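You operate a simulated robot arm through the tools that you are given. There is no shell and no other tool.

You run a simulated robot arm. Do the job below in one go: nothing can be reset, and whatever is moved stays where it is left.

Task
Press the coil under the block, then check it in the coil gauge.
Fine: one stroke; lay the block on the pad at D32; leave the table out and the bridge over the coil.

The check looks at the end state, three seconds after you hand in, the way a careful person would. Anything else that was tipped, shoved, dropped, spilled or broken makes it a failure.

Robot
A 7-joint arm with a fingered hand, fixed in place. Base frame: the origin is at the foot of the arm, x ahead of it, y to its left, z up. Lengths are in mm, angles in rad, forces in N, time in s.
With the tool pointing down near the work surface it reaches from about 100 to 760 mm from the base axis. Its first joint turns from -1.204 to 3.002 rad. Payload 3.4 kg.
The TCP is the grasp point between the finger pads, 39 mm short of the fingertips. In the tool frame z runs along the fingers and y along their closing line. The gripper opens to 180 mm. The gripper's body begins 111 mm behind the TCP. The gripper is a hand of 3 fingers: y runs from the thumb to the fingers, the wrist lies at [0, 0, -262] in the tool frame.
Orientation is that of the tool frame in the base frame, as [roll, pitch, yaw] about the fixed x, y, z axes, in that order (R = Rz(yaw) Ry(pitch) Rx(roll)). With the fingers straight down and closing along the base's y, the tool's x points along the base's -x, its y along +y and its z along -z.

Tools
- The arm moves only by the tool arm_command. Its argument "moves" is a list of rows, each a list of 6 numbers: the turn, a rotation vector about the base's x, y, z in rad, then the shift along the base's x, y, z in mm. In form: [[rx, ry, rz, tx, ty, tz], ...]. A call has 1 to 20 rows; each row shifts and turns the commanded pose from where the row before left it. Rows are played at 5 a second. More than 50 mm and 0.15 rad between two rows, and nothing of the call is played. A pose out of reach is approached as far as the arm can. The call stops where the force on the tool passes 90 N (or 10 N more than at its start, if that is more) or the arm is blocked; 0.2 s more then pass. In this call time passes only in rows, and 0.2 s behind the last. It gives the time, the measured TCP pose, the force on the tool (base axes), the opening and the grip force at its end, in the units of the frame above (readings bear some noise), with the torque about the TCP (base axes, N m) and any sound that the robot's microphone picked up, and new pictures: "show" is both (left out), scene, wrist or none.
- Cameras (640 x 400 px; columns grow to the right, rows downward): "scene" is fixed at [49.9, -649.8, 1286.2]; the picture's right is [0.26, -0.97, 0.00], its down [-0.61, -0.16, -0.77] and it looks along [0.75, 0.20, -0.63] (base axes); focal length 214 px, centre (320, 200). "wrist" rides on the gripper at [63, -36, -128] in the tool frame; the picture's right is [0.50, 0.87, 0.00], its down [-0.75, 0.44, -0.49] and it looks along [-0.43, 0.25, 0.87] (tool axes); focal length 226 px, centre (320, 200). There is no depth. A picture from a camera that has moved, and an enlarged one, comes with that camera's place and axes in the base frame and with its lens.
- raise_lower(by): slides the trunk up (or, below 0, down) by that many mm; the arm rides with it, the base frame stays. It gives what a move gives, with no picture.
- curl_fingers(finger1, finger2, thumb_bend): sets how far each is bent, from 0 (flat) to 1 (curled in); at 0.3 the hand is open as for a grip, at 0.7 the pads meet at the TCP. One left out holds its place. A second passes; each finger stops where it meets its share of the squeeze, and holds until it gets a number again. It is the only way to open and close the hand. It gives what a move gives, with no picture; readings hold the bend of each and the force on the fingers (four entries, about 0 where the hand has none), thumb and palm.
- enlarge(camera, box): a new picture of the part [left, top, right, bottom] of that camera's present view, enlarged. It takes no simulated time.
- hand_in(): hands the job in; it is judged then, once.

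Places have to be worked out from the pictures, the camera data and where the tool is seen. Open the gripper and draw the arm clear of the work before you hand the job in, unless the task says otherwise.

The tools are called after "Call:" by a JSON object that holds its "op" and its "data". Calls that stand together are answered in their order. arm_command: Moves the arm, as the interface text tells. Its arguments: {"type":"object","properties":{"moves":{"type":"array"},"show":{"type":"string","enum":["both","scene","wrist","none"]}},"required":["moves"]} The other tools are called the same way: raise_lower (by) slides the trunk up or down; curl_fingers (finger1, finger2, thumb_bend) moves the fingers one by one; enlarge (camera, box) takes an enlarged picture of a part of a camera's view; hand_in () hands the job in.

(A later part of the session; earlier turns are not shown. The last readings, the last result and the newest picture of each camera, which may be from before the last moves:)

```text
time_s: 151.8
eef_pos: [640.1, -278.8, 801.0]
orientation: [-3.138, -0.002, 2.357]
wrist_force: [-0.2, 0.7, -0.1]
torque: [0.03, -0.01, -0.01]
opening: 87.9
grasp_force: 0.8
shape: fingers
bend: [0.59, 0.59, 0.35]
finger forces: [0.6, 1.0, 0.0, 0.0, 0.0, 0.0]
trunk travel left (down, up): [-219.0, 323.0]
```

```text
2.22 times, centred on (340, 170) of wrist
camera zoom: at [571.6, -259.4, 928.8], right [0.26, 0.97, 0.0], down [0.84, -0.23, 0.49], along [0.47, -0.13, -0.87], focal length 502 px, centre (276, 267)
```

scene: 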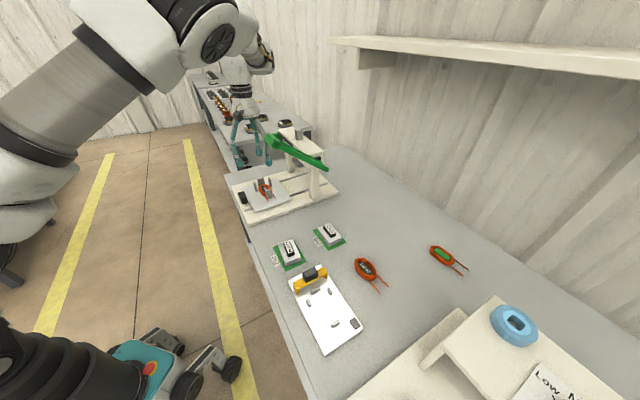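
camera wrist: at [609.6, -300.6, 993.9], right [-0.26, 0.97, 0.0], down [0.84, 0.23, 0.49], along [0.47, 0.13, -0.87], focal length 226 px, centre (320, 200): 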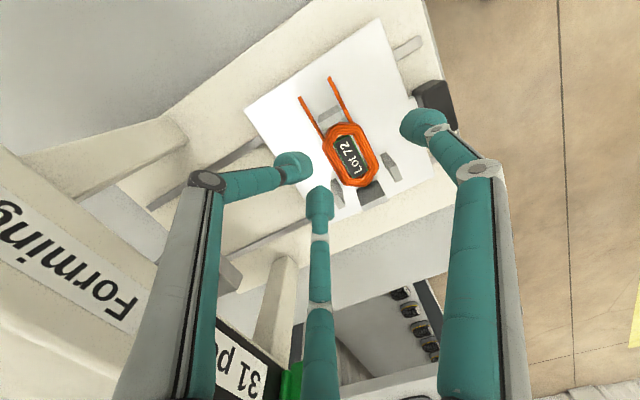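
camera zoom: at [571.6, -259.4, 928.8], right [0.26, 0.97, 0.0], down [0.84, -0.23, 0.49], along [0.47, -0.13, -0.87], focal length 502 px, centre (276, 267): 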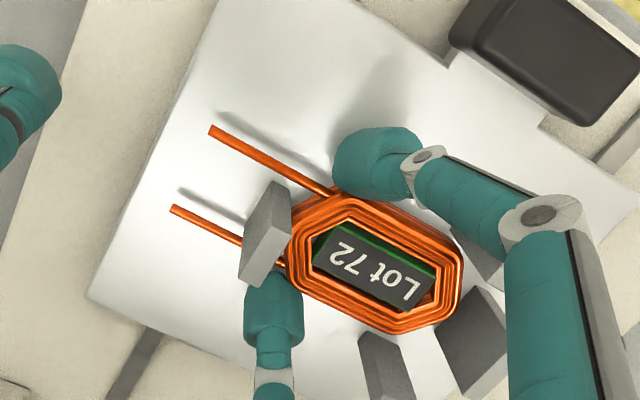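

It moved only about 2 mm (light squeeze slips). I open slightly, go back 10 mm along the coil, and take a firmer grip.

Call:
{"op": "curl_fingers", "data": {"finger1": 0.545, "finger2": 0.545}}

Call:
{"op": "arm_command", "data": {"moves": [[0, 0, 0, 2.5, 2.5, 0], [0, 0, 0, 2.5, 2.5, 0], [0, 0, 0, 2.5, 2.5, 0], [0, 0, 0, 0, 0, 0]], "show": "none"}}

Call:
{"op": "curl_fingers", "data": {"finger1": 0.6, "finger2": 0.6}}

Call:
{"op": "enlarge", "data": {"camera": "wrist", "box": [220, 80, 460, 260]}}

```text
time_s: 152.8
eef_pos: [640.6, -279.0, 801.6]
orientation: [-3.14, -0.003, 2.357]
wrist_force: [-0.6, -0.1, 0.5]
torque: [0.02, -0.02, -0.01]
opening: 96.2
grasp_force: 0.1
shape: fingers
bend: [0.54, 0.54, 0.35]
finger forces: [0.0, 0.1, 0.0, 0.1, 0.0, 0.0]
trunk travel left (down, up): [-219.0, 323.0]
```

```text
time_s: 153.8
eef_pos: [648.2, -271.4, 802.1]
orientation: [-3.138, -0.001, 2.356]
wrist_force: [0.4, -0.3, -0.8]
torque: [0.0, 0.02, 0.01]
opening: 96.3
grasp_force: 0.1
shape: fingers
bend: [0.54, 0.54, 0.35]
finger forces: [0.0, 0.1, 0.0, 0.0, 0.0, 0.0]
trunk travel left (down, up): [-219.0, 323.0]
```

```text
time_s: 154.8
eef_pos: [648.5, -271.4, 802.0]
orientation: [-3.138, -0.003, 2.356]
wrist_force: [2.3, 0.0, 0.1]
torque: [-0.03, -0.05, -0.03]
opening: 89.4
grasp_force: 1.9
shape: fingers
bend: [0.58, 0.57, 0.35]
finger forces: [1.4, 2.0, 0.0, 0.1, 0.0, 0.0]
trunk travel left (down, up): [-219.0, 323.0]
```

```text
2.22 times, centred on (340, 170) of wrist
camera zoom: at [579.6, -251.2, 928.6], right [0.26, 0.97, 0.0], down [0.84, -0.22, 0.49], along [0.47, -0.13, -0.87], focal length 502 px, centre (276, 267)
```

zoom: 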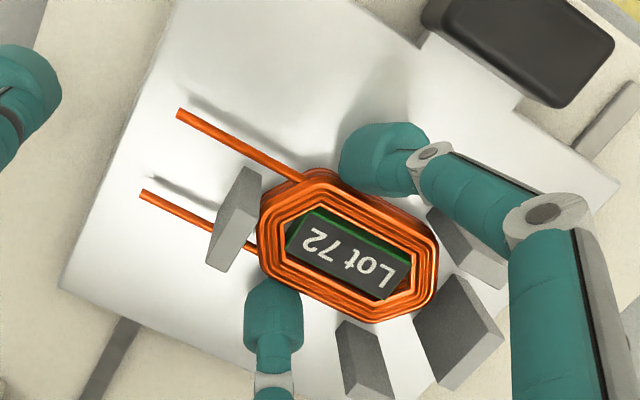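

The grip line is now only about 7 mm from the coil's centre. I tighten it.

Call:
{"op": "curl_fingers", "data": {"finger1": 0.65, "finger2": 0.65}}

Call:
{"op": "enlarge", "data": {"camera": "wrist", "box": [220, 80, 460, 260]}}

```text
time_s: 155.8
eef_pos: [647.8, -271.7, 800.5]
orientation: [-3.138, -0.002, 2.356]
wrist_force: [2.7, 1.8, 1.7]
torque: [0.07, -0.1, 0.0]
opening: 87.0
grasp_force: 5.0
shape: fingers
bend: [0.59, 0.59, 0.35]
finger forces: [4.6, 4.8, 0.1, 0.0, 0.0, 0.0]
trunk travel left (down, up): [-219.0, 323.0]
```

```text
2.22 times, centred on (340, 170) of wrist
camera zoom: at [579.8, -251.0, 928.6], right [0.26, 0.97, 0.0], down [0.84, -0.22, 0.49], along [0.47, -0.13, -0.87], focal length 502 px, centre (276, 267)
```

zoom: 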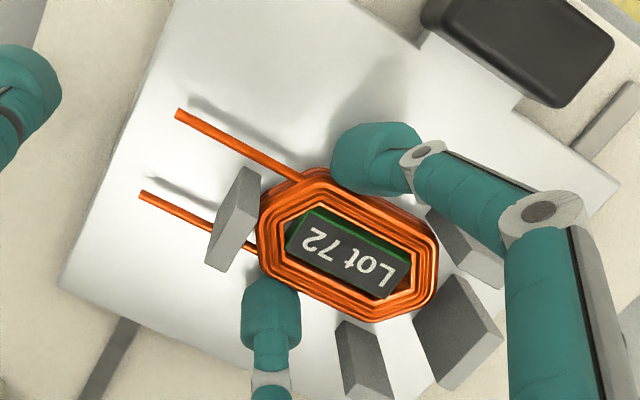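

Balanced at 4.7 N each, but about 3 N pushes the coil toward the near post. I shift the hand 1.5 mm back to relieve that.

Call:
{"op": "arm_command", "data": {"moves": [[0, 0, 0, 0.6, 0.6, 0], [0, 0, 0, 0.6, 0.6, 0], [0, 0, 0, 0, 0, 0]], "show": "none"}}

Call:
{"op": "arm_command", "data": {"moves": [[0, 0, 0, 0.4, 0.4, 0], [0, 0, 0, 0, 0, 0]], "show": "none"}}

```text
time_s: 156.6
eef_pos: [648.7, -269.7, 800.9]
orientation: [-3.137, -0.002, 2.356]
wrist_force: [0.5, 1.9, 0.1]
torque: [0.09, -0.02, 0.0]
opening: 86.3
grasp_force: 5.3
shape: fingers
bend: [0.59, 0.59, 0.35]
finger forces: [5.3, 5.1, 0.0, 0.0, 0.0, 0.0]
trunk travel left (down, up): [-219.0, 323.0]
```

```text
time_s: 157.2
eef_pos: [649.8, -270.5, 802.1]
orientation: [-3.138, -0.002, 2.356]
wrist_force: [0.8, 2.1, 0.1]
torque: [0.01, -0.08, -0.02]
opening: 85.8
grasp_force: 5.2
shape: fingers
bend: [0.6, 0.59, 0.35]
finger forces: [4.8, 5.7, 0.0, 0.0, 0.0, 0.1]
trunk travel left (down, up): [-219.0, 323.0]
```

Side load is down to about 2 N. I try a small, slow lift of 6 mm and look.

Call:
{"op": "arm_command", "data": {"moves": [[0, 0, 0, 0.3, 0.3, 1], [0, 0, 0, 0, 0, 1], [0, 0, 0, 0, 0, 1.5], [0, 0, 0, 0, 0, 2], [0, 0, 0, 0, 0, 0]], "show": "none"}}

Call:
{"op": "enlarge", "data": {"camera": "wrist", "box": [220, 80, 460, 260]}}

Call:
{"op": "enlarge", "data": {"camera": "scene", "box": [240, 160, 296, 202]}}

```text
time_s: 158.4
eef_pos: [650.0, -268.7, 806.5]
orientation: [-3.138, -0.002, 2.354]
wrist_force: [0.7, 0.1, -2.5]
torque: [0.0, -0.07, 0.04]
opening: 85.3
grasp_force: 5.2
shape: fingers
bend: [0.6, 0.59, 0.35]
finger forces: [4.9, 5.6, 0.0, 0.0, 0.1, 0.0]
trunk travel left (down, up): [-219.0, 323.0]
```

```text
2.22 times, centred on (340, 170) of wrist
camera zoom: at [581.0, -249.6, 934.0], right [0.26, 0.97, 0.0], down [0.84, -0.22, 0.49], along [0.47, -0.13, -0.87], focal length 502 px, centre (276, 267)
```

zoom: 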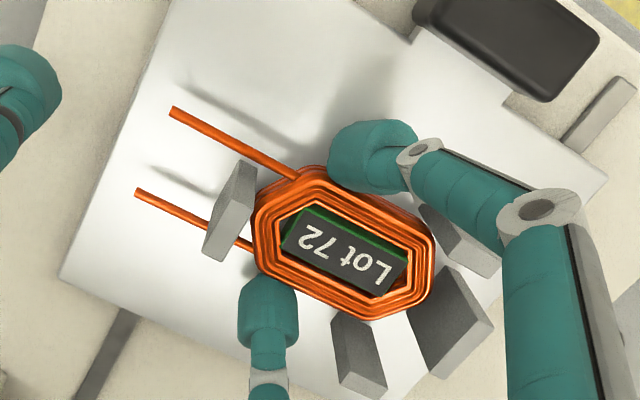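

```text
9.52 times, centred on (268, 181) of scene
camera zoom: at [49.9, -649.8, 1286.2], right [0.26, -0.97, 0.0], down [-0.61, -0.16, -0.77], along [0.75, 0.2, -0.63], focal length 2043 px, centre (815, 381)
```

zoom: 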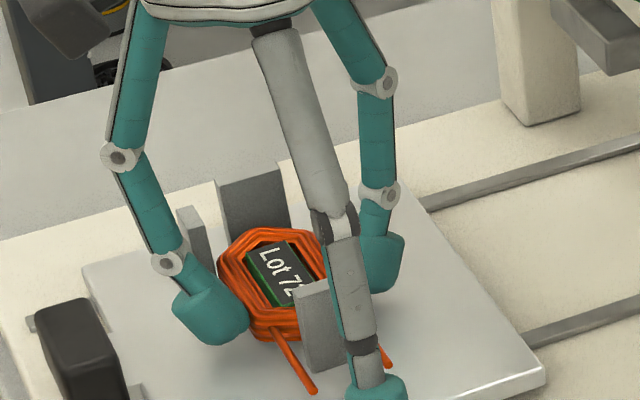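

The coil comes up level with about 2.5 N of weight. I continue lifting slowly and check.

Call:
{"op": "arm_command", "data": {"moves": [[0, 0, 0, 0, 0, 2], [0, 0, 0, 0, 0, 2], [0, 0, 0, 0, 0, 2], [0, 0, 0, 0, 0, 2], [0, 0, 0, 0, 0, 2], [0, 0, 0, 0, 0, 2], [0, 0, 0, 0, 0, 2], [0, 0, 0, 0, 0, 2], [0, 0, 0, 0, 0, 0]], "show": "none"}}

Call:
{"op": "enlarge", "data": {"camera": "wrist", "box": [220, 80, 460, 260]}}

Call:
{"op": "enlarge", "data": {"camera": "scene", "box": [240, 160, 296, 202]}}

```text
time_s: 160.4
eef_pos: [649.5, -269.7, 823.0]
orientation: [-3.138, -0.002, 2.356]
wrist_force: [2.0, 1.7, -1.8]
torque: [0.04, -0.04, 0.04]
opening: 85.4
grasp_force: 5.0
shape: fingers
bend: [0.59, 0.59, 0.35]
finger forces: [4.9, 5.3, 0.1, 0.0, 0.0, 0.0]
trunk travel left (down, up): [-219.0, 323.0]
```

```text
2.22 times, centred on (340, 170) of wrist
camera zoom: at [581.0, -250.2, 950.0], right [0.26, 0.97, 0.0], down [0.84, -0.22, 0.49], along [0.47, -0.13, -0.87], focal length 502 px, centre (276, 267)
```

zoom: 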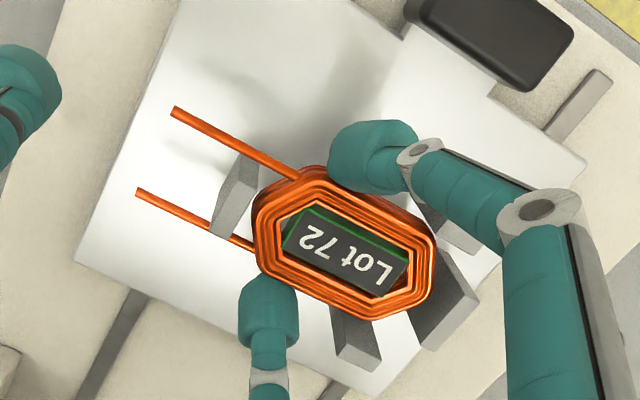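

```text
9.52 times, centred on (268, 181) of scene
camera zoom: at [49.9, -649.8, 1286.2], right [0.26, -0.97, 0.0], down [-0.61, -0.16, -0.77], along [0.75, 0.2, -0.63], focal length 2043 px, centre (815, 381)
```

zoom: 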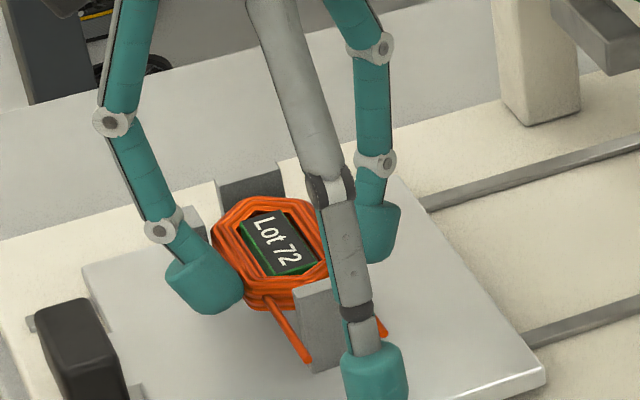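

Stable. There's still a 2–3 N push against the lead-end post, so I shift 2 mm away from it while lifting further.

Call:
{"op": "arm_command", "data": {"moves": [[0, 0, 0, 0.7, 0.7, 1], [0, 0, 0, 0.7, 0.7, 1], [0, 0, 0, 0.4, 0.4, 1], [0, 0, 0, 0, 0, 2], [0, 0, 0, 0, 0, 2], [0, 0, 0, 0, 0, 2], [0, 0, 0, 0, 0, 0]], "show": "none"}}

Call:
{"op": "enlarge", "data": {"camera": "wrist", "box": [220, 80, 460, 260]}}

```text
time_s: 162.0
eef_pos: [651.3, -268.6, 831.3]
orientation: [-3.138, -0.001, 2.356]
wrist_force: [1.2, 1.4, -1.0]
torque: [0.01, 0.01, 0.01]
opening: 84.7
grasp_force: 5.0
shape: fingers
bend: [0.6, 0.59, 0.35]
finger forces: [5.5, 5.3, 0.0, 0.0, 0.1, 0.0]
trunk travel left (down, up): [-219.0, 323.0]
```

```text
2.22 times, centred on (340, 170) of wrist
camera zoom: at [583.1, -248.6, 959.3], right [0.26, 0.97, 0.0], down [0.84, -0.22, 0.49], along [0.47, -0.13, -0.87], focal length 502 px, centre (276, 267)
```

zoom: 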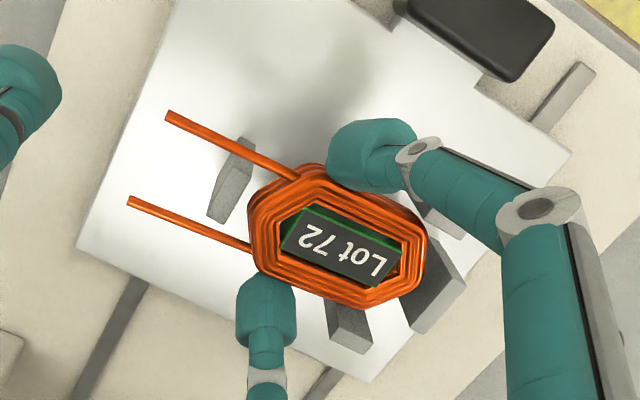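

Still good. I keep lifting slowly to clear the posts.

Call:
{"op": "arm_command", "data": {"moves": [[0, 0, 0, 0.3, 0.3, 2], [0, 0, 0, 0.3, 0.3, 2], [0, 0, 0, 0, 0, 2], [0, 0, 0, 0, 0, 2], [0, 0, 0, 0, 0, 2], [0, 0, 0, 0, 0, 2], [0, 0, 0, 0, 0, 0]], "show": "none"}}

Call:
{"op": "enlarge", "data": {"camera": "wrist", "box": [220, 80, 460, 260]}}

Call:
{"op": "enlarge", "data": {"camera": "scene", "box": [240, 155, 296, 197]}}

```text
time_s: 163.6
eef_pos: [652.6, -268.2, 844.1]
orientation: [-3.138, -0.003, 2.358]
wrist_force: [0.2, 0.0, -1.7]
torque: [-0.04, -0.02, -0.01]
opening: 84.6
grasp_force: 5.8
shape: fingers
bend: [0.6, 0.59, 0.35]
finger forces: [5.4, 5.4, 0.0, 0.1, 0.0, 0.0]
trunk travel left (down, up): [-219.0, 323.0]
```

```text
2.22 times, centred on (340, 170) of wrist
camera zoom: at [583.7, -248.0, 971.8], right [0.26, 0.97, 0.0], down [0.84, -0.22, 0.49], along [0.47, -0.13, -0.87], focal length 502 px, centre (276, 267)
```

zoom: 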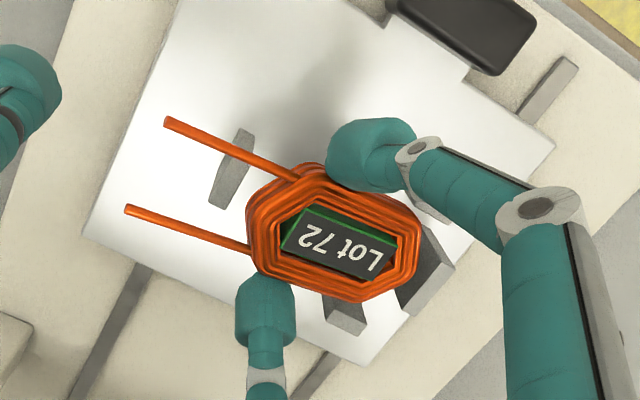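

```text
9.52 times, centred on (268, 176) of scene
camera zoom: at [49.9, -649.8, 1286.2], right [0.26, -0.97, 0.0], down [-0.61, -0.16, -0.77], along [0.75, 0.2, -0.63], focal length 2043 px, centre (815, 429)
```

zoom: 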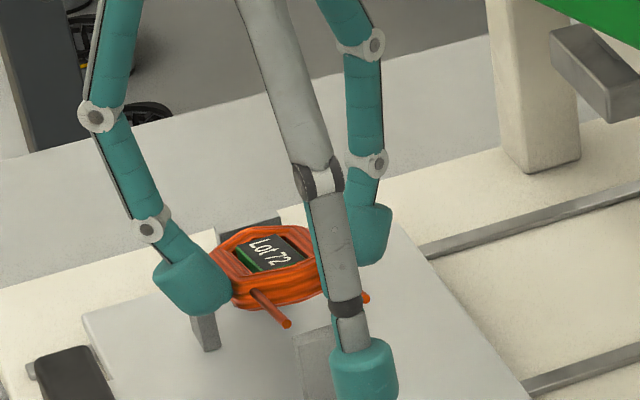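

The coil is tilting a bit (lead end up) but stays pinched. I keep lifting gently to get clear of the posts.

Call:
{"op": "arm_command", "data": {"moves": [[0, 0, 0, 0, 0, 2], [0, 0, 0, 0, 0, 3], [0, 0, 0, 0, 0, 3], [0, 0, 0, 0, 0, 3], [0, 0, 0, 0, 0, 3], [0, 0, 0, 0, 0, 3], [0, 0, 0, 0, 0, 3], [0, 0, 0, 0, 0, 3], [0, 0, 0, 0, 0, 3], [0, 0, 0, 0, 0, 0]], "show": "none"}}

Call:
{"op": "enlarge", "data": {"camera": "wrist", "box": [220, 80, 460, 260]}}

Call:
{"op": "enlarge", "data": {"camera": "scene", "box": [236, 145, 300, 193]}}

```text
time_s: 165.8
eef_pos: [653.4, -266.3, 869.1]
orientation: [-3.138, -0.001, 2.355]
wrist_force: [0.1, -0.3, -2.3]
torque: [-0.02, 0.0, 0.0]
opening: 84.5
grasp_force: 5.3
shape: fingers
bend: [0.6, 0.59, 0.35]
finger forces: [5.4, 5.4, 0.0, 0.0, 0.1, 0.1]
trunk travel left (down, up): [-219.0, 323.0]
```

```text
2.22 times, centred on (340, 170) of wrist
camera zoom: at [584.3, -246.6, 997.0], right [0.26, 0.97, 0.0], down [0.84, -0.22, 0.49], along [0.47, -0.13, -0.87], focal length 502 px, centre (276, 267)
```

zoom: 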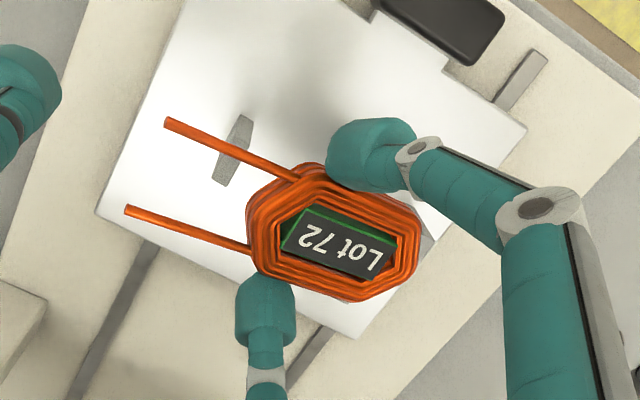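

```text
8.33 times, centred on (268, 169) of scene
camera zoom: at [49.9, -649.8, 1286.2], right [0.26, -0.97, 0.0], down [-0.61, -0.16, -0.77], along [0.75, 0.2, -0.63], focal length 1787 px, centre (753, 458)
```

zoom: 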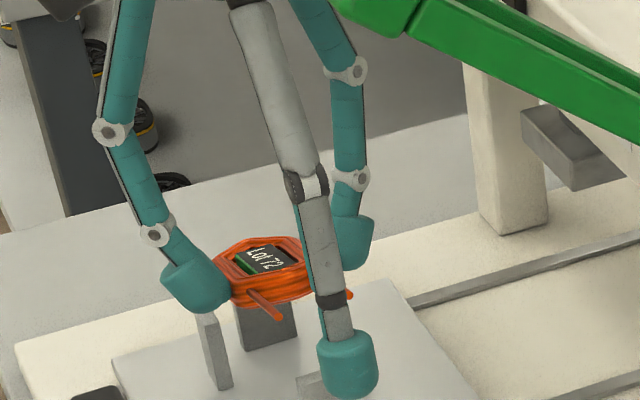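

The tilt is not growing and the hold is steady at 5.4 N each side. I carry the coil gently around the front of the lever toward the gauge.

Call:
{"op": "arm_command", "data": {"moves": [[0, 0, 0, 0, 0, 3], [0, 0, 0, 0, 0, 6], [0, 0, 0, -3, 0.5, 8], [0, 0, 0, -7, 1, 8], [0, 0, 0, -11, 1.6, 6], [0, 0, 0, -12.3, 1.8, 3], [0, 0, 0, -12.3, 1.8, 0], [0, 0, 0, -12.3, 1.8, 0], [0, 0, 0, -12.3, 1.8, 0], [0, 0, 0, -12.3, 1.8, 0], [0, 0, 0, -12.3, 1.8, 0], [0, 0, 0, -12.3, 1.8, 0], [0, 0, 0, -12.3, 1.8, 0], [0, 0, 0, -12.3, 1.8, 0], [0, 0, 0, -12.3, 1.8, 0], [0, 0, 0, -12.3, 1.8, 0], [0, 0, 0, -12.3, 1.8, 0], [0, 0, 0, -8, -2, 0], [0, 0, 0, -4, -2, 0], [0, 0, 0, 0, 0, 0]], "show": "both"}}

Call:
{"op": "enlarge", "data": {"camera": "wrist", "box": [220, 80, 460, 260]}}

```text
time_s: 170.0
eef_pos: [471.3, -248.4, 904.4]
orientation: [-3.138, -0.002, 2.357]
wrist_force: [0.3, 0.0, -0.8]
torque: [-0.01, 0.04, -0.03]
opening: 84.6
grasp_force: 5.4
shape: fingers
bend: [0.6, 0.59, 0.35]
finger forces: [5.4, 5.3, 0.1, 0.0, 0.1, 0.0]
trunk travel left (down, up): [-219.0, 323.0]
camera wrist: at [403.6, -227.2, 1032.1], right [0.26, 0.97, 0.0], down [0.84, -0.22, 0.49], along [0.47, -0.13, -0.87], focal length 226 px, centre (320, 200)
```

scene: 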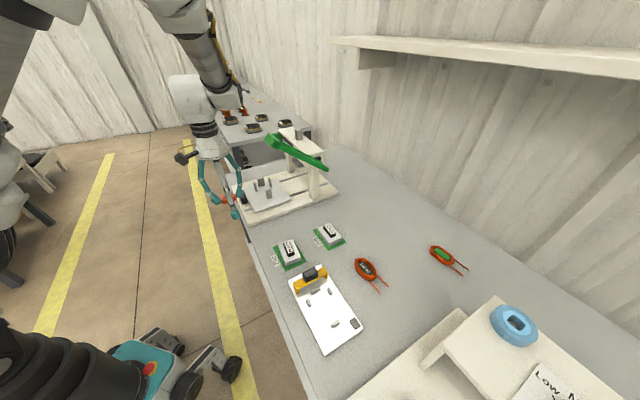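
wrist: 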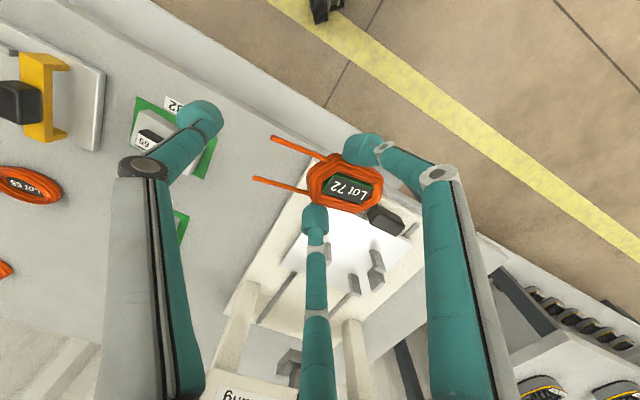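

```text
2.22 times, centred on (340, 170) of wrist
camera zoom: at [403.6, -227.2, 1032.1], right [0.26, 0.97, 0.0], down [0.84, -0.22, 0.49], along [0.47, -0.13, -0.87], focal length 502 px, centre (276, 267)
```

zoom: 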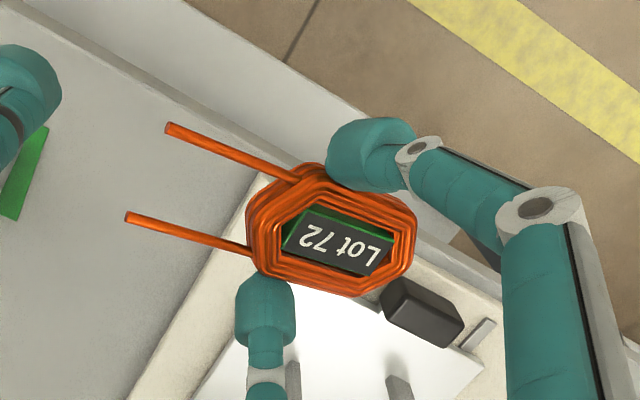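

Steady. I continue past the lever and on toward the gauge.

Call:
{"op": "arm_command", "data": {"moves": [[0, 0, 0, -4, -4, 0], [0, 0, 0, -8, -8, 0], [0, 0, 0, -9.5, -9.5, 0], [0, 0, 0, -9.5, -9.5, 0], [0, 0, 0, -9.5, -9.5, 0], [0, 0, 0, -9.5, -9.5, 0], [0, 0, 0, -9.5, -9.5, 0], [0, 0, 0, -8, -10, 0], [0, 0, 0, -6, -11, 0], [0, 0, 0, -4.65, -11.85, 0], [0, 0, 0, -4.65, -11.85, 0], [0, 0, 0, -4.65, -11.85, 0], [0, 0, 0, -4.65, -11.85, 0], [0, 0, 0, -4.65, -11.85, 0], [0, 0, 0, -4.65, -11.85, 0], [0, 0, 0, -4.65, -11.85, 0], [0, 0, 0, -4.65, -11.85, 0], [0, 0, 0, -3, -8, 0], [0, 0, 0, -1, -3, 0], [0, 0, 0, 0, 0, 0]], "show": "both"}}

Call:
{"op": "enlarge", "data": {"camera": "wrist", "box": [220, 80, 460, 260]}}

```text
time_s: 174.2
eef_pos: [357.0, -433.6, 903.7]
orientation: [-3.138, -0.003, 2.356]
wrist_force: [-0.2, -0.2, -1.7]
torque: [-0.03, 0.05, -0.04]
opening: 84.4
grasp_force: 5.7
shape: fingers
bend: [0.6, 0.59, 0.35]
finger forces: [5.3, 5.3, 0.1, 0.1, 0.0, 0.0]
trunk travel left (down, up): [-219.0, 323.0]
camera wrist: at [289.0, -412.8, 1030.9], right [0.26, 0.97, 0.0], down [0.84, -0.23, 0.49], along [0.47, -0.13, -0.87], focal length 226 px, centre (320, 200)
```

scene: 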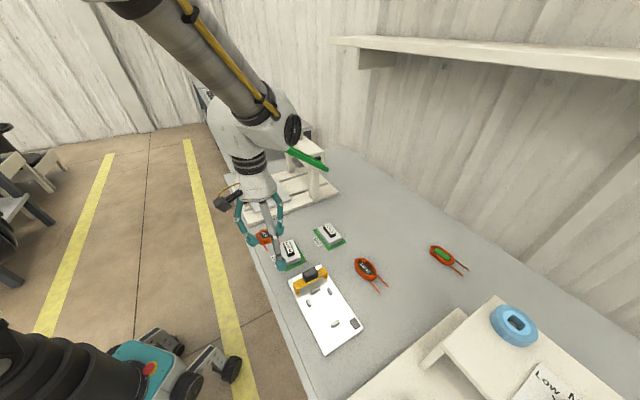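
wrist: 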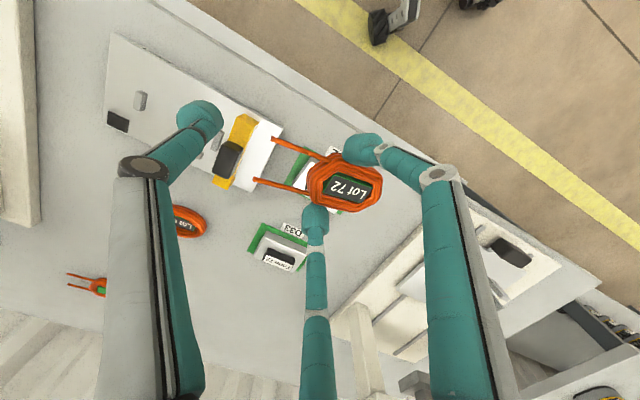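

```text
2.22 times, centred on (340, 170) of wrist
camera zoom: at [289.0, -412.8, 1030.9], right [0.26, 0.97, 0.0], down [0.84, -0.23, 0.49], along [0.47, -0.13, -0.87], focal length 502 px, centre (276, 267)
```

zoom: 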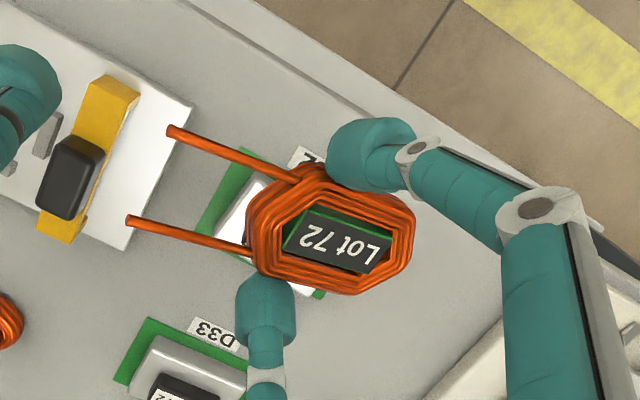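

The coil is still steady. I continue over the gauge.

Call:
{"op": "arm_command", "data": {"moves": [[0, 0, 0, -2, -5, 0], [0, 0, 0, -4, -9, 0], [0, 0, 0, -4.9, -11.7, 0], [0, 0, 0, -4.9, -11.7, 0], [0, 0, 0, -4.9, -11.7, 0], [0, 0, 0, -4.9, -11.7, 0], [0, 0, 0, -4.9, -11.7, 0], [0, 0, 0, -4.9, -11.7, 0], [0, 0, 0, -4.9, -11.7, 0], [0, 0, 0, -4.9, -11.7, 0], [0, 0, 0, -4.9, -11.7, 0], [0, 0, 0, -4.9, -11.7, 0], [0, 0, 0, -4.9, -11.7, 0], [0, 0, 0, -4.9, -11.7, 0], [0, 0, 0, -4.9, -11.7, 0], [0, 0, 0, -3.5, -9, 0], [0, 0, 0, 0, 0, 0]], "show": "both"}}

Call:
{"op": "enlarge", "data": {"camera": "wrist", "box": [180, 60, 460, 260]}}

Call:
{"op": "enlarge", "data": {"camera": "scene", "box": [260, 210, 388, 340]}}

```text
time_s: 177.8
eef_pos: [284.0, -607.7, 903.6]
orientation: [-3.139, -0.002, 2.356]
wrist_force: [0.1, 0.7, -1.3]
torque: [-0.02, 0.01, -0.01]
opening: 84.4
grasp_force: 4.9
shape: fingers
bend: [0.6, 0.59, 0.35]
finger forces: [5.3, 5.3, 0.0, 0.0, 0.1, 0.0]
trunk travel left (down, up): [-219.0, 323.0]
camera wrist: at [215.2, -588.3, 1031.8], right [0.26, 0.97, 0.0], down [0.84, -0.22, 0.49], along [0.47, -0.13, -0.87], focal length 226 px, centre (320, 200)
```

scene: 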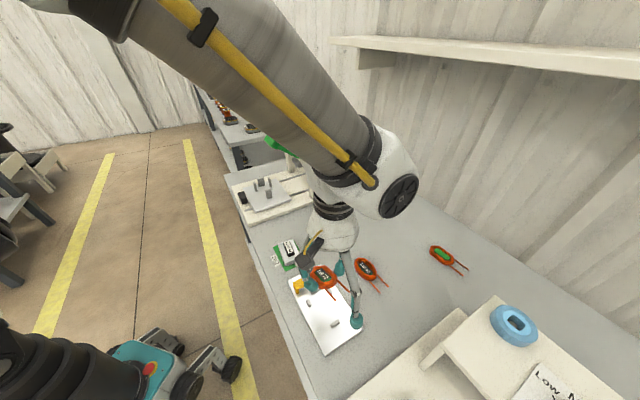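
wrist: 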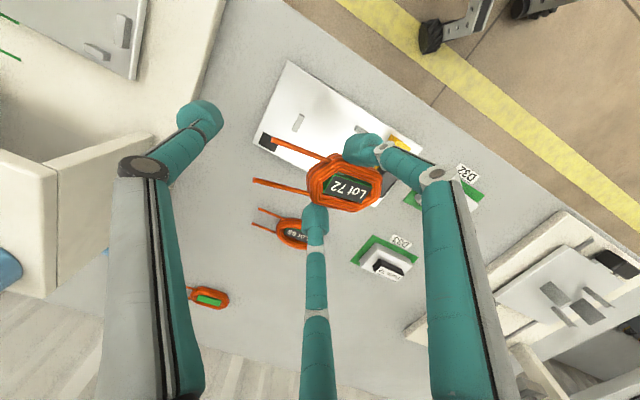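

```text
2.00 times, centred on (320, 160) of wrist
camera zoom: at [215.2, -588.3, 1031.8], right [0.26, 0.97, 0.0], down [0.84, -0.22, 0.49], along [0.47, -0.13, -0.87], focal length 452 px, centre (320, 280)
```

zoom: 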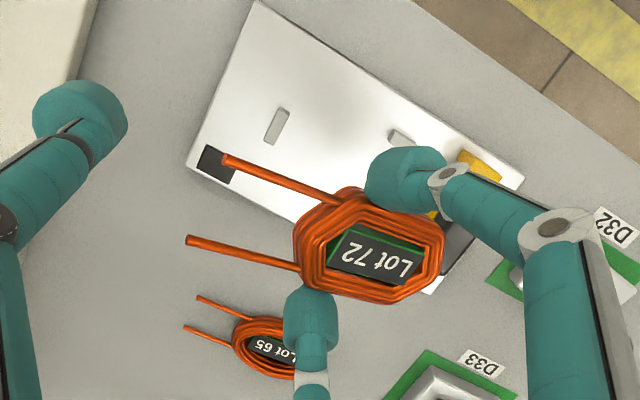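

```text
3.08 times, centred on (324, 275) of scene
camera zoom: at [49.9, -649.8, 1286.2], right [0.26, -0.97, 0.0], down [-0.61, -0.16, -0.77], along [0.75, 0.2, -0.63], focal length 660 px, centre (308, -31)
```

zoom: 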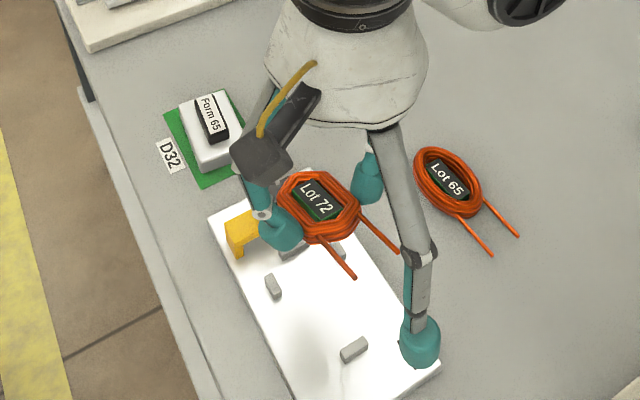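

I'm over the gauge with the coil still firmly held (tilted about 20°, +w end low). The nest centre is u≈631, w≈−210. I shift about 6 mm and lower to just above the pins.

Call:
{"op": "arm_command", "data": {"moves": [[0, 0, 0, -2, -2.6, -5], [0, 0, 0, -2, -2.6, -8], [0, 0, 0, 0, 0, -10], [0, 0, 0, 0, 0, -10], [0, 0, 0, 0, 0, -10], [0, 0, 0, 0, 0, -10], [0, 0, 0, 0, 0, -10], [0, 0, 0, 0, 0, -8], [0, 0, 0, 0, 0, -6], [0, 0, 0, 0, 0, 0]], "show": "none"}}

Call:
{"op": "enlarge", "data": {"camera": "wrist", "box": [180, 60, 460, 260]}}

Call:
{"op": "enlarge", "data": {"camera": "scene", "box": [280, 250, 376, 340]}}

```text
time_s: 180.0
eef_pos: [280.0, -613.6, 826.7]
orientation: [-3.138, -0.001, 2.356]
wrist_force: [0.7, 0.5, -1.7]
torque: [-0.06, 0.02, 0.01]
opening: 84.4
grasp_force: 5.3
shape: fingers
bend: [0.6, 0.59, 0.35]
finger forces: [5.3, 5.3, 0.0, 0.1, 0.0, 0.1]
trunk travel left (down, up): [-219.0, 323.0]
```

```text
2.00 times, centred on (320, 160) of wrist
camera zoom: at [210.9, -593.2, 954.0], right [0.26, 0.97, 0.0], down [0.84, -0.23, 0.49], along [0.47, -0.13, -0.87], focal length 452 px, centre (320, 280)
```

zoom: 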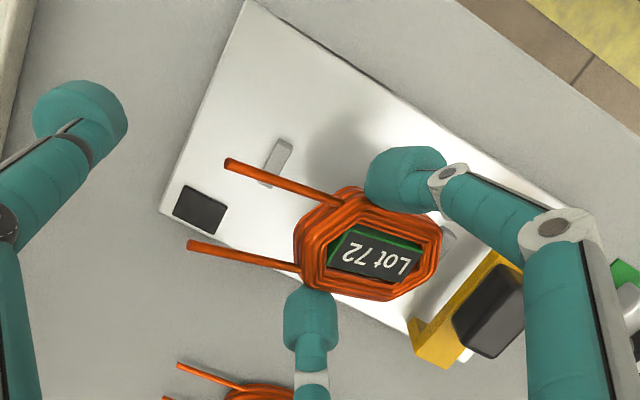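

```text
4.44 times, centred on (328, 295) of scene
camera zoom: at [49.9, -649.8, 1286.2], right [0.26, -0.97, 0.0], down [-0.61, -0.16, -0.77], along [0.75, 0.2, -0.63], focal length 953 px, centre (284, -222)
```

zoom: 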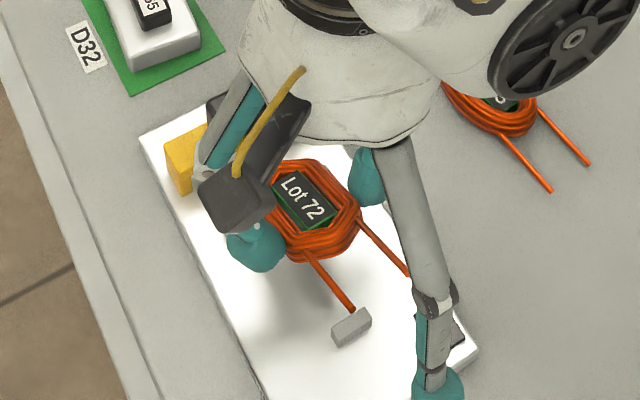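

Both cameras put the coil centre at (630,−210.5), right over the nest. I lower in small steps until its low end touches the board.

Call:
{"op": "arm_command", "data": {"moves": [[0, 0, 0, 0, 0, -5], [0, 0, 0, 0, 0, -5], [0, 0, 0, 0, 0, -4], [0, 0, 0, 0, 0, -4], [0, 0, 0, 0, 0, -3], [0, 0, 0, 0, 0, 0]], "show": "none"}}

Call:
{"op": "enlarge", "data": {"camera": "wrist", "box": [220, 80, 460, 260]}}

Call:
{"op": "enlarge", "data": {"camera": "scene", "box": [290, 265, 362, 330]}}

```text
time_s: 181.4
eef_pos: [278.1, -613.6, 804.4]
orientation: [-3.138, -0.003, 2.356]
wrist_force: [0.6, 0.9, -1.2]
torque: [-0.02, 0.0, 0.02]
opening: 84.5
grasp_force: 4.9
shape: fingers
bend: [0.6, 0.59, 0.35]
finger forces: [5.3, 5.3, 0.1, 0.0, 0.0, 0.1]
trunk travel left (down, up): [-219.0, 323.0]
```

```text
2.22 times, centred on (340, 170) of wrist
camera zoom: at [210.7, -593.3, 932.5], right [0.26, 0.97, 0.0], down [0.84, -0.23, 0.49], along [0.47, -0.13, -0.87], focal length 502 px, centre (276, 267)
```

zoom: 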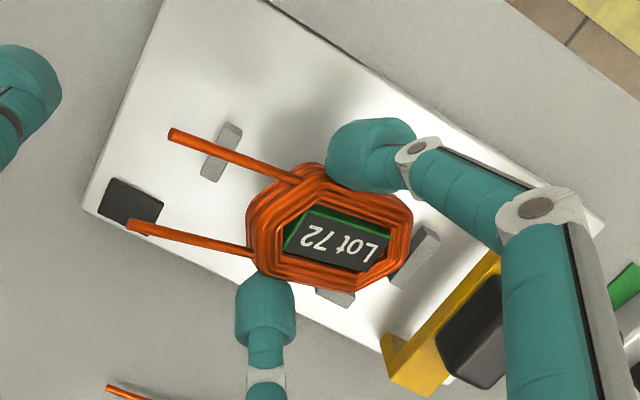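

```text
6.15 times, centred on (326, 298) of scene
camera zoom: at [49.9, -649.8, 1286.2], right [0.26, -0.97, 0.0], down [-0.61, -0.16, -0.77], along [0.75, 0.2, -0.63], focal length 1320 px, centre (283, -400)
```

zoom: 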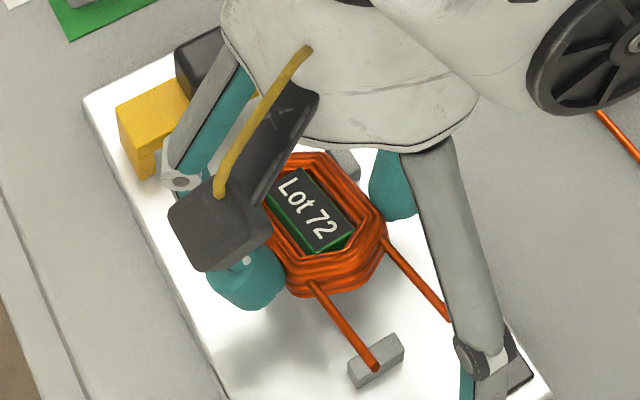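

Geometry predicts the far pin will sit midway between the leads and the end pin just beyond the coil's tip. I continue lowering in 2 mm steps, feeling for contact.

Call:
{"op": "arm_command", "data": {"moves": [[0, 0, 0, 0, 0, -2], [0, 0, 0, 0, 0, -2], [0, 0, 0, 0, 0, -2], [0, 0, 0, 0, 0, -2], [0, 0, 0, 0, 0, 0]], "show": "none"}}

Call:
{"op": "enlarge", "data": {"camera": "wrist", "box": [220, 80, 460, 260]}}

```text
time_s: 182.6
eef_pos: [278.1, -612.7, 796.7]
orientation: [-3.139, -0.001, 2.356]
wrist_force: [-0.3, -0.7, 0.0]
torque: [-0.06, 0.05, 0.02]
opening: 84.1
grasp_force: 5.8
shape: fingers
bend: [0.6, 0.6, 0.35]
finger forces: [5.7, 5.7, 0.0, 0.0, 0.2, 0.0]
trunk travel left (down, up): [-219.0, 323.0]
```

```text
2.22 times, centred on (340, 170) of wrist
camera zoom: at [209.7, -592.8, 923.8], right [0.26, 0.97, 0.0], down [0.84, -0.23, 0.49], along [0.47, -0.13, -0.87], focal length 502 px, centre (276, 267)
```

zoom: 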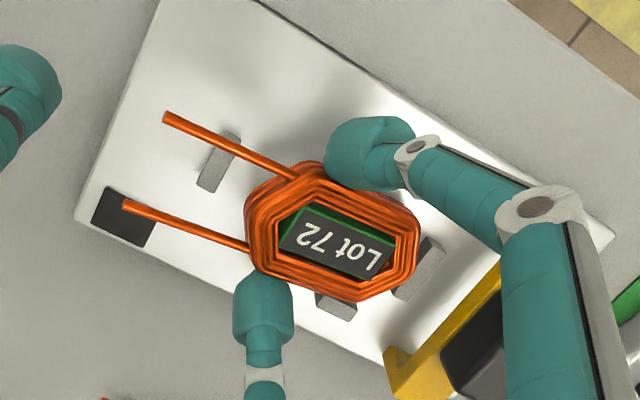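

The low end has touched and the coil is levelling as I lower. I continue slowly to the seated height.

Call:
{"op": "arm_command", "data": {"moves": [[0, 0, 0, 0, 0, -2], [0, 0, 0, 0, 0, -2], [0, 0, 0, 0, 0, -2], [0, 0, 0, 0, 0, -1.5], [0, 0, 0, 0, 0, 0]], "show": "none"}}

Call:
{"op": "enlarge", "data": {"camera": "wrist", "box": [220, 80, 460, 260]}}

Call:
{"op": "enlarge", "data": {"camera": "scene", "box": [290, 265, 362, 330]}}

```text
time_s: 183.8
eef_pos: [279.4, -613.1, 790.1]
orientation: [-3.139, -0.002, 2.356]
wrist_force: [-2.4, -2.3, -0.1]
torque: [-0.04, 0.08, -0.02]
opening: 82.6
grasp_force: 5.4
shape: fingers
bend: [0.6, 0.6, 0.35]
finger forces: [6.0, 5.9, 0.0, 0.0, 0.0, 0.1]
trunk travel left (down, up): [-219.0, 323.0]
```

```text
2.22 times, centred on (340, 170) of wrist
camera zoom: at [210.3, -593.4, 917.1], right [0.26, 0.97, 0.0], down [0.84, -0.23, 0.49], along [0.47, -0.13, -0.87], focal length 502 px, centre (276, 267)
```

zoom: 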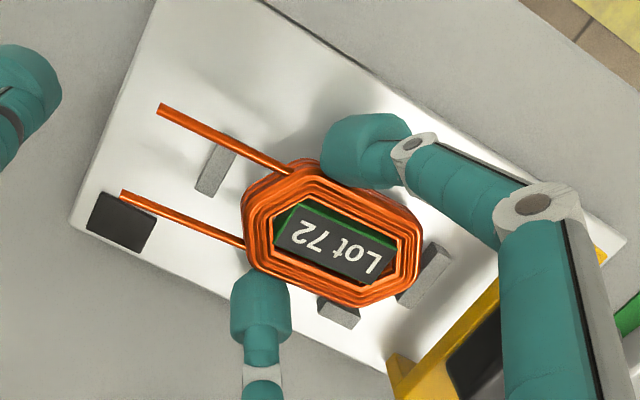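

```text
6.15 times, centred on (326, 298) of scene
camera zoom: at [49.9, -649.8, 1286.2], right [0.26, -0.97, 0.0], down [-0.61, -0.16, -0.77], along [0.75, 0.2, -0.63], focal length 1320 px, centre (283, -400)
```

zoom: 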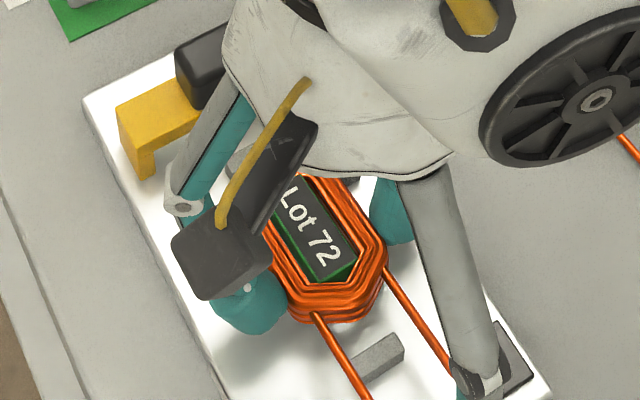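

Its tip is now pressing the end pin (3 N). I ease back 3 mm along the gauge and continue down.

Call:
{"op": "arm_command", "data": {"moves": [[0, 0, 0, -1.1, -1.1, 0], [0, 0, 0, -1.1, -1.1, 0], [0, 0, 0, 0, 0, -1.5], [0, 0, 0, 0, 0, -1.5], [0, 0, 0, 0, 0, 0]], "show": "none"}}

Call:
{"op": "enlarge", "data": {"camera": "wrist", "box": [220, 80, 460, 260]}}

```text
time_s: 185.0
eef_pos: [278.9, -616.2, 786.9]
orientation: [-3.138, 0.0, 2.357]
wrist_force: [0.0, -1.6, -0.5]
torque: [0.04, -0.04, -0.04]
opening: 82.9
grasp_force: 6.2
shape: fingers
bend: [0.6, 0.6, 0.35]
finger forces: [6.1, 6.1, 0.0, 0.1, 0.0, 0.1]
trunk travel left (down, up): [-219.0, 323.0]
```

```text
2.22 times, centred on (340, 170) of wrist
camera zoom: at [209.8, -595.3, 914.7], right [0.26, 0.97, 0.0], down [0.84, -0.23, 0.49], along [0.47, -0.13, -0.87], focal length 502 px, centre (276, 267)
```

zoom: 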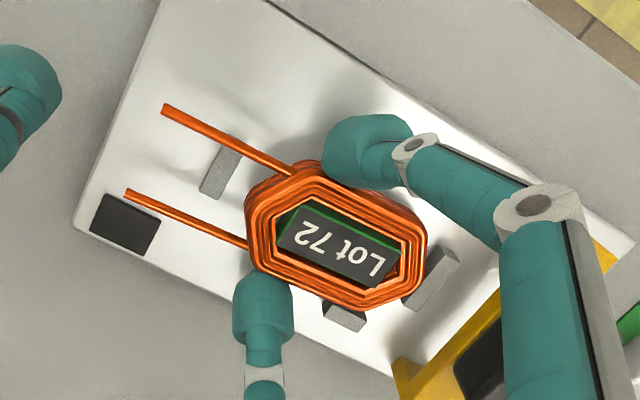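

Good. I continue down in small steps with a slight ease back.

Call:
{"op": "arm_command", "data": {"moves": [[0, 0, 0, -0.6, -0.6, -1.5], [0, 0, 0, -0.6, -0.6, -1.5], [0, 0, 0, 0, 0, -1.5], [0, 0, 0, 0, 0, 0]], "show": "none"}}

Call:
{"op": "enlarge", "data": {"camera": "wrist", "box": [220, 80, 460, 260]}}

Call:
{"op": "enlarge", "data": {"camera": "scene", "box": [290, 265, 362, 330]}}

```text
time_s: 186.0
eef_pos: [277.0, -617.5, 783.4]
orientation: [-3.139, -0.001, 2.357]
wrist_force: [0.6, 0.4, 0.2]
torque: [0.06, -0.01, 0.0]
opening: 83.2
grasp_force: 6.3
shape: fingers
bend: [0.6, 0.6, 0.35]
finger forces: [6.0, 6.1, 0.1, 0.1, 0.0, 0.0]
trunk travel left (down, up): [-219.0, 323.0]
```

```text
2.22 times, centred on (340, 170) of wrist
camera zoom: at [208.7, -596.0, 909.6], right [0.26, 0.97, 0.0], down [0.84, -0.23, 0.49], along [0.47, -0.13, -0.87], focal length 502 px, centre (276, 267)
```

zoom: 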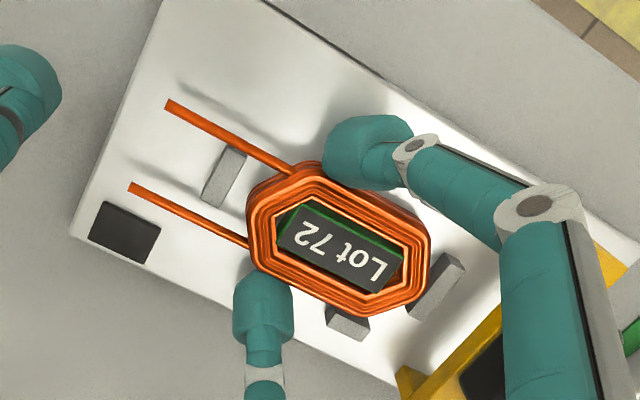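

```text
6.15 times, centred on (326, 298) of scene
camera zoom: at [49.9, -649.8, 1286.2], right [0.26, -0.97, 0.0], down [-0.61, -0.16, -0.77], along [0.75, 0.2, -0.63], focal length 1320 px, centre (283, -400)
```

zoom: 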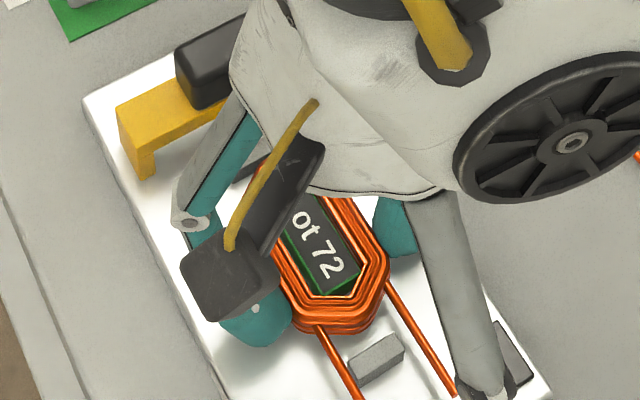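

The far pin sits between the leads and both ends have clearance. I lower the last few millimetres until the board carries the coil.

Call:
{"op": "arm_command", "data": {"moves": [[0, 0, 0, 0, 0, -1.5], [0, 0, 0, 0, 0, -1.5], [0, 0, 0, 0, 0, 0]], "show": "none"}}

Call:
{"op": "arm_command", "data": {"moves": [[0, 0, 0, 0, 0, -1], [0, 0, 0, 0, 0, -1], [0, 0, 0, 0, 0, 0]], "show": "none"}}

Call:
{"op": "enlarge", "data": {"camera": "wrist", "box": [220, 80, 460, 260]}}

```text
time_s: 186.8
eef_pos: [277.7, -616.3, 780.0]
orientation: [-3.139, -0.003, 2.356]
wrist_force: [-1.3, 0.5, 4.7]
torque: [0.04, 0.0, 0.05]
opening: 83.2
grasp_force: 6.6
shape: fingers
bend: [0.6, 0.6, 0.35]
finger forces: [6.3, 6.0, 0.1, 0.1, 0.1, 0.0]
trunk travel left (down, up): [-219.0, 323.0]
```

```text
time_s: 187.6
eef_pos: [276.8, -615.7, 778.0]
orientation: [-3.14, 0.001, 2.356]
wrist_force: [-0.2, -1.2, 7.1]
torque: [0.05, -0.11, -0.01]
opening: 83.1
grasp_force: 6.1
shape: fingers
bend: [0.61, 0.6, 0.35]
finger forces: [6.1, 6.6, 0.0, 0.0, 0.1, 0.0]
trunk travel left (down, up): [-219.0, 323.0]
```

```text
2.22 times, centred on (340, 170) of wrist
camera zoom: at [208.0, -596.2, 905.3], right [0.26, 0.97, 0.0], down [0.84, -0.22, 0.49], along [0.47, -0.13, -0.87], focal length 502 px, centre (276, 267)
```

zoom: 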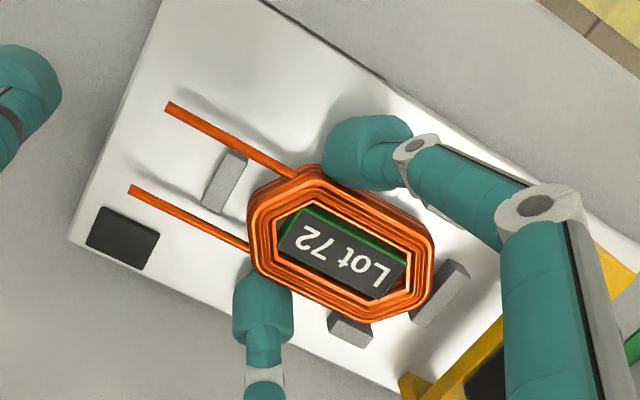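

The board carries it (7 N up). I open both fingers evenly.

Call:
{"op": "curl_fingers", "data": {"finger1": 0.53, "finger2": 0.53}}

Call:
{"op": "enlarge", "data": {"camera": "wrist", "box": [220, 80, 460, 260]}}

Call:
{"op": "enlarge", "data": {"camera": "scene", "box": [290, 265, 362, 330]}}

```text
time_s: 188.6
eef_pos: [276.5, -616.5, 778.6]
orientation: [-3.138, 0.001, 2.356]
wrist_force: [-1.4, -2.4, 12.4]
torque: [0.04, -0.11, -0.02]
opening: 93.8
grasp_force: 5.7
shape: fingers
bend: [0.56, 0.56, 0.35]
finger forces: [5.6, 6.3, 0.0, 0.0, 0.0, 0.0]
trunk travel left (down, up): [-219.0, 323.0]
```

```text
2.22 times, centred on (340, 170) of wrist
camera zoom: at [207.7, -596.2, 905.5], right [0.26, 0.97, 0.0], down [0.84, -0.22, 0.49], along [0.47, -0.13, -0.87], focal length 502 px, centre (276, 267)
```

zoom: 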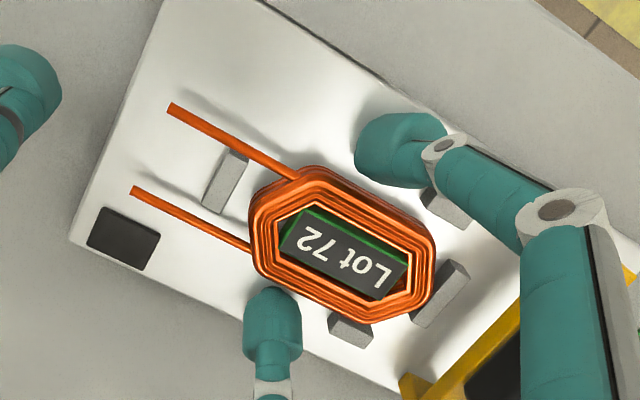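

```text
6.15 times, centred on (326, 298) of scene
camera zoom: at [49.9, -649.8, 1286.2], right [0.26, -0.97, 0.0], down [-0.61, -0.16, -0.77], along [0.75, 0.2, -0.63], focal length 1320 px, centre (283, -400)
```

zoom: 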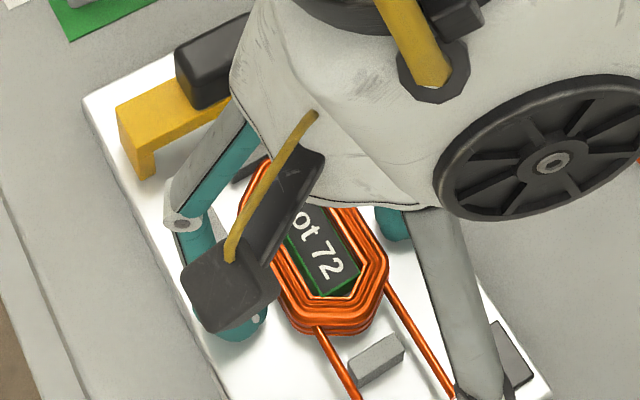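

The fingertips now touch the board as they open (12 N), and the coil is free between them. I raise a few millimetres to relieve, then open more.

Call:
{"op": "arm_command", "data": {"moves": [[0, 0, 0, 0, 0, 2], [0, 0, 0, 0, 0, 2], [0, 0, 0, 0, 0, 2], [0, 0, 0, 0, 0, 0]], "show": "none"}}

Call:
{"op": "curl_fingers", "data": {"finger1": 0.5, "finger2": 0.5}}

Call:
{"op": "enlarge", "data": {"camera": "wrist", "box": [220, 80, 460, 260]}}

```text
time_s: 189.6
eef_pos: [277.2, -617.6, 783.5]
orientation: [-3.137, -0.001, 2.356]
wrist_force: [0.1, -0.2, 0.1]
torque: [-0.01, 0.01, -0.01]
opening: 97.8
grasp_force: 0.2
shape: fingers
bend: [0.53, 0.53, 0.35]
finger forces: [0.1, 0.0, 0.0, 0.0, 0.1, 0.0]
trunk travel left (down, up): [-219.0, 323.0]
```

```text
time_s: 190.6
eef_pos: [277.2, -617.0, 784.1]
orientation: [-3.139, -0.002, 2.357]
wrist_force: [0.2, -0.1, -0.1]
torque: [-0.01, 0.01, 0.0]
opening: 103.3
grasp_force: 0.1
shape: fingers
bend: [0.5, 0.5, 0.35]
finger forces: [0.1, 0.0, 0.0, 0.0, 0.1, 0.1]
trunk travel left (down, up): [-219.0, 323.0]
```

```text
2.22 times, centred on (340, 170) of wrist
camera zoom: at [208.8, -597.0, 910.7], right [0.26, 0.97, 0.0], down [0.84, -0.22, 0.49], along [0.47, -0.13, -0.87], focal length 502 px, centre (276, 267)
```

zoom: 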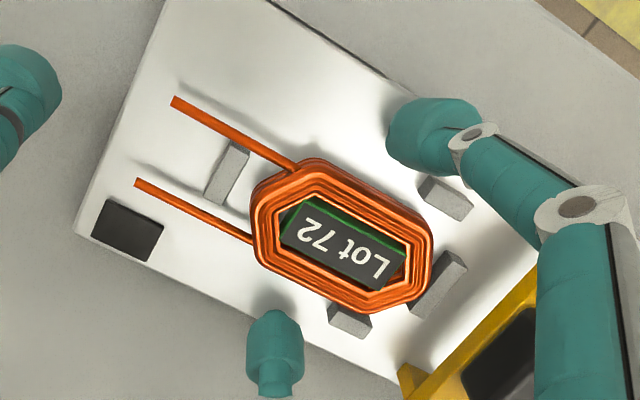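

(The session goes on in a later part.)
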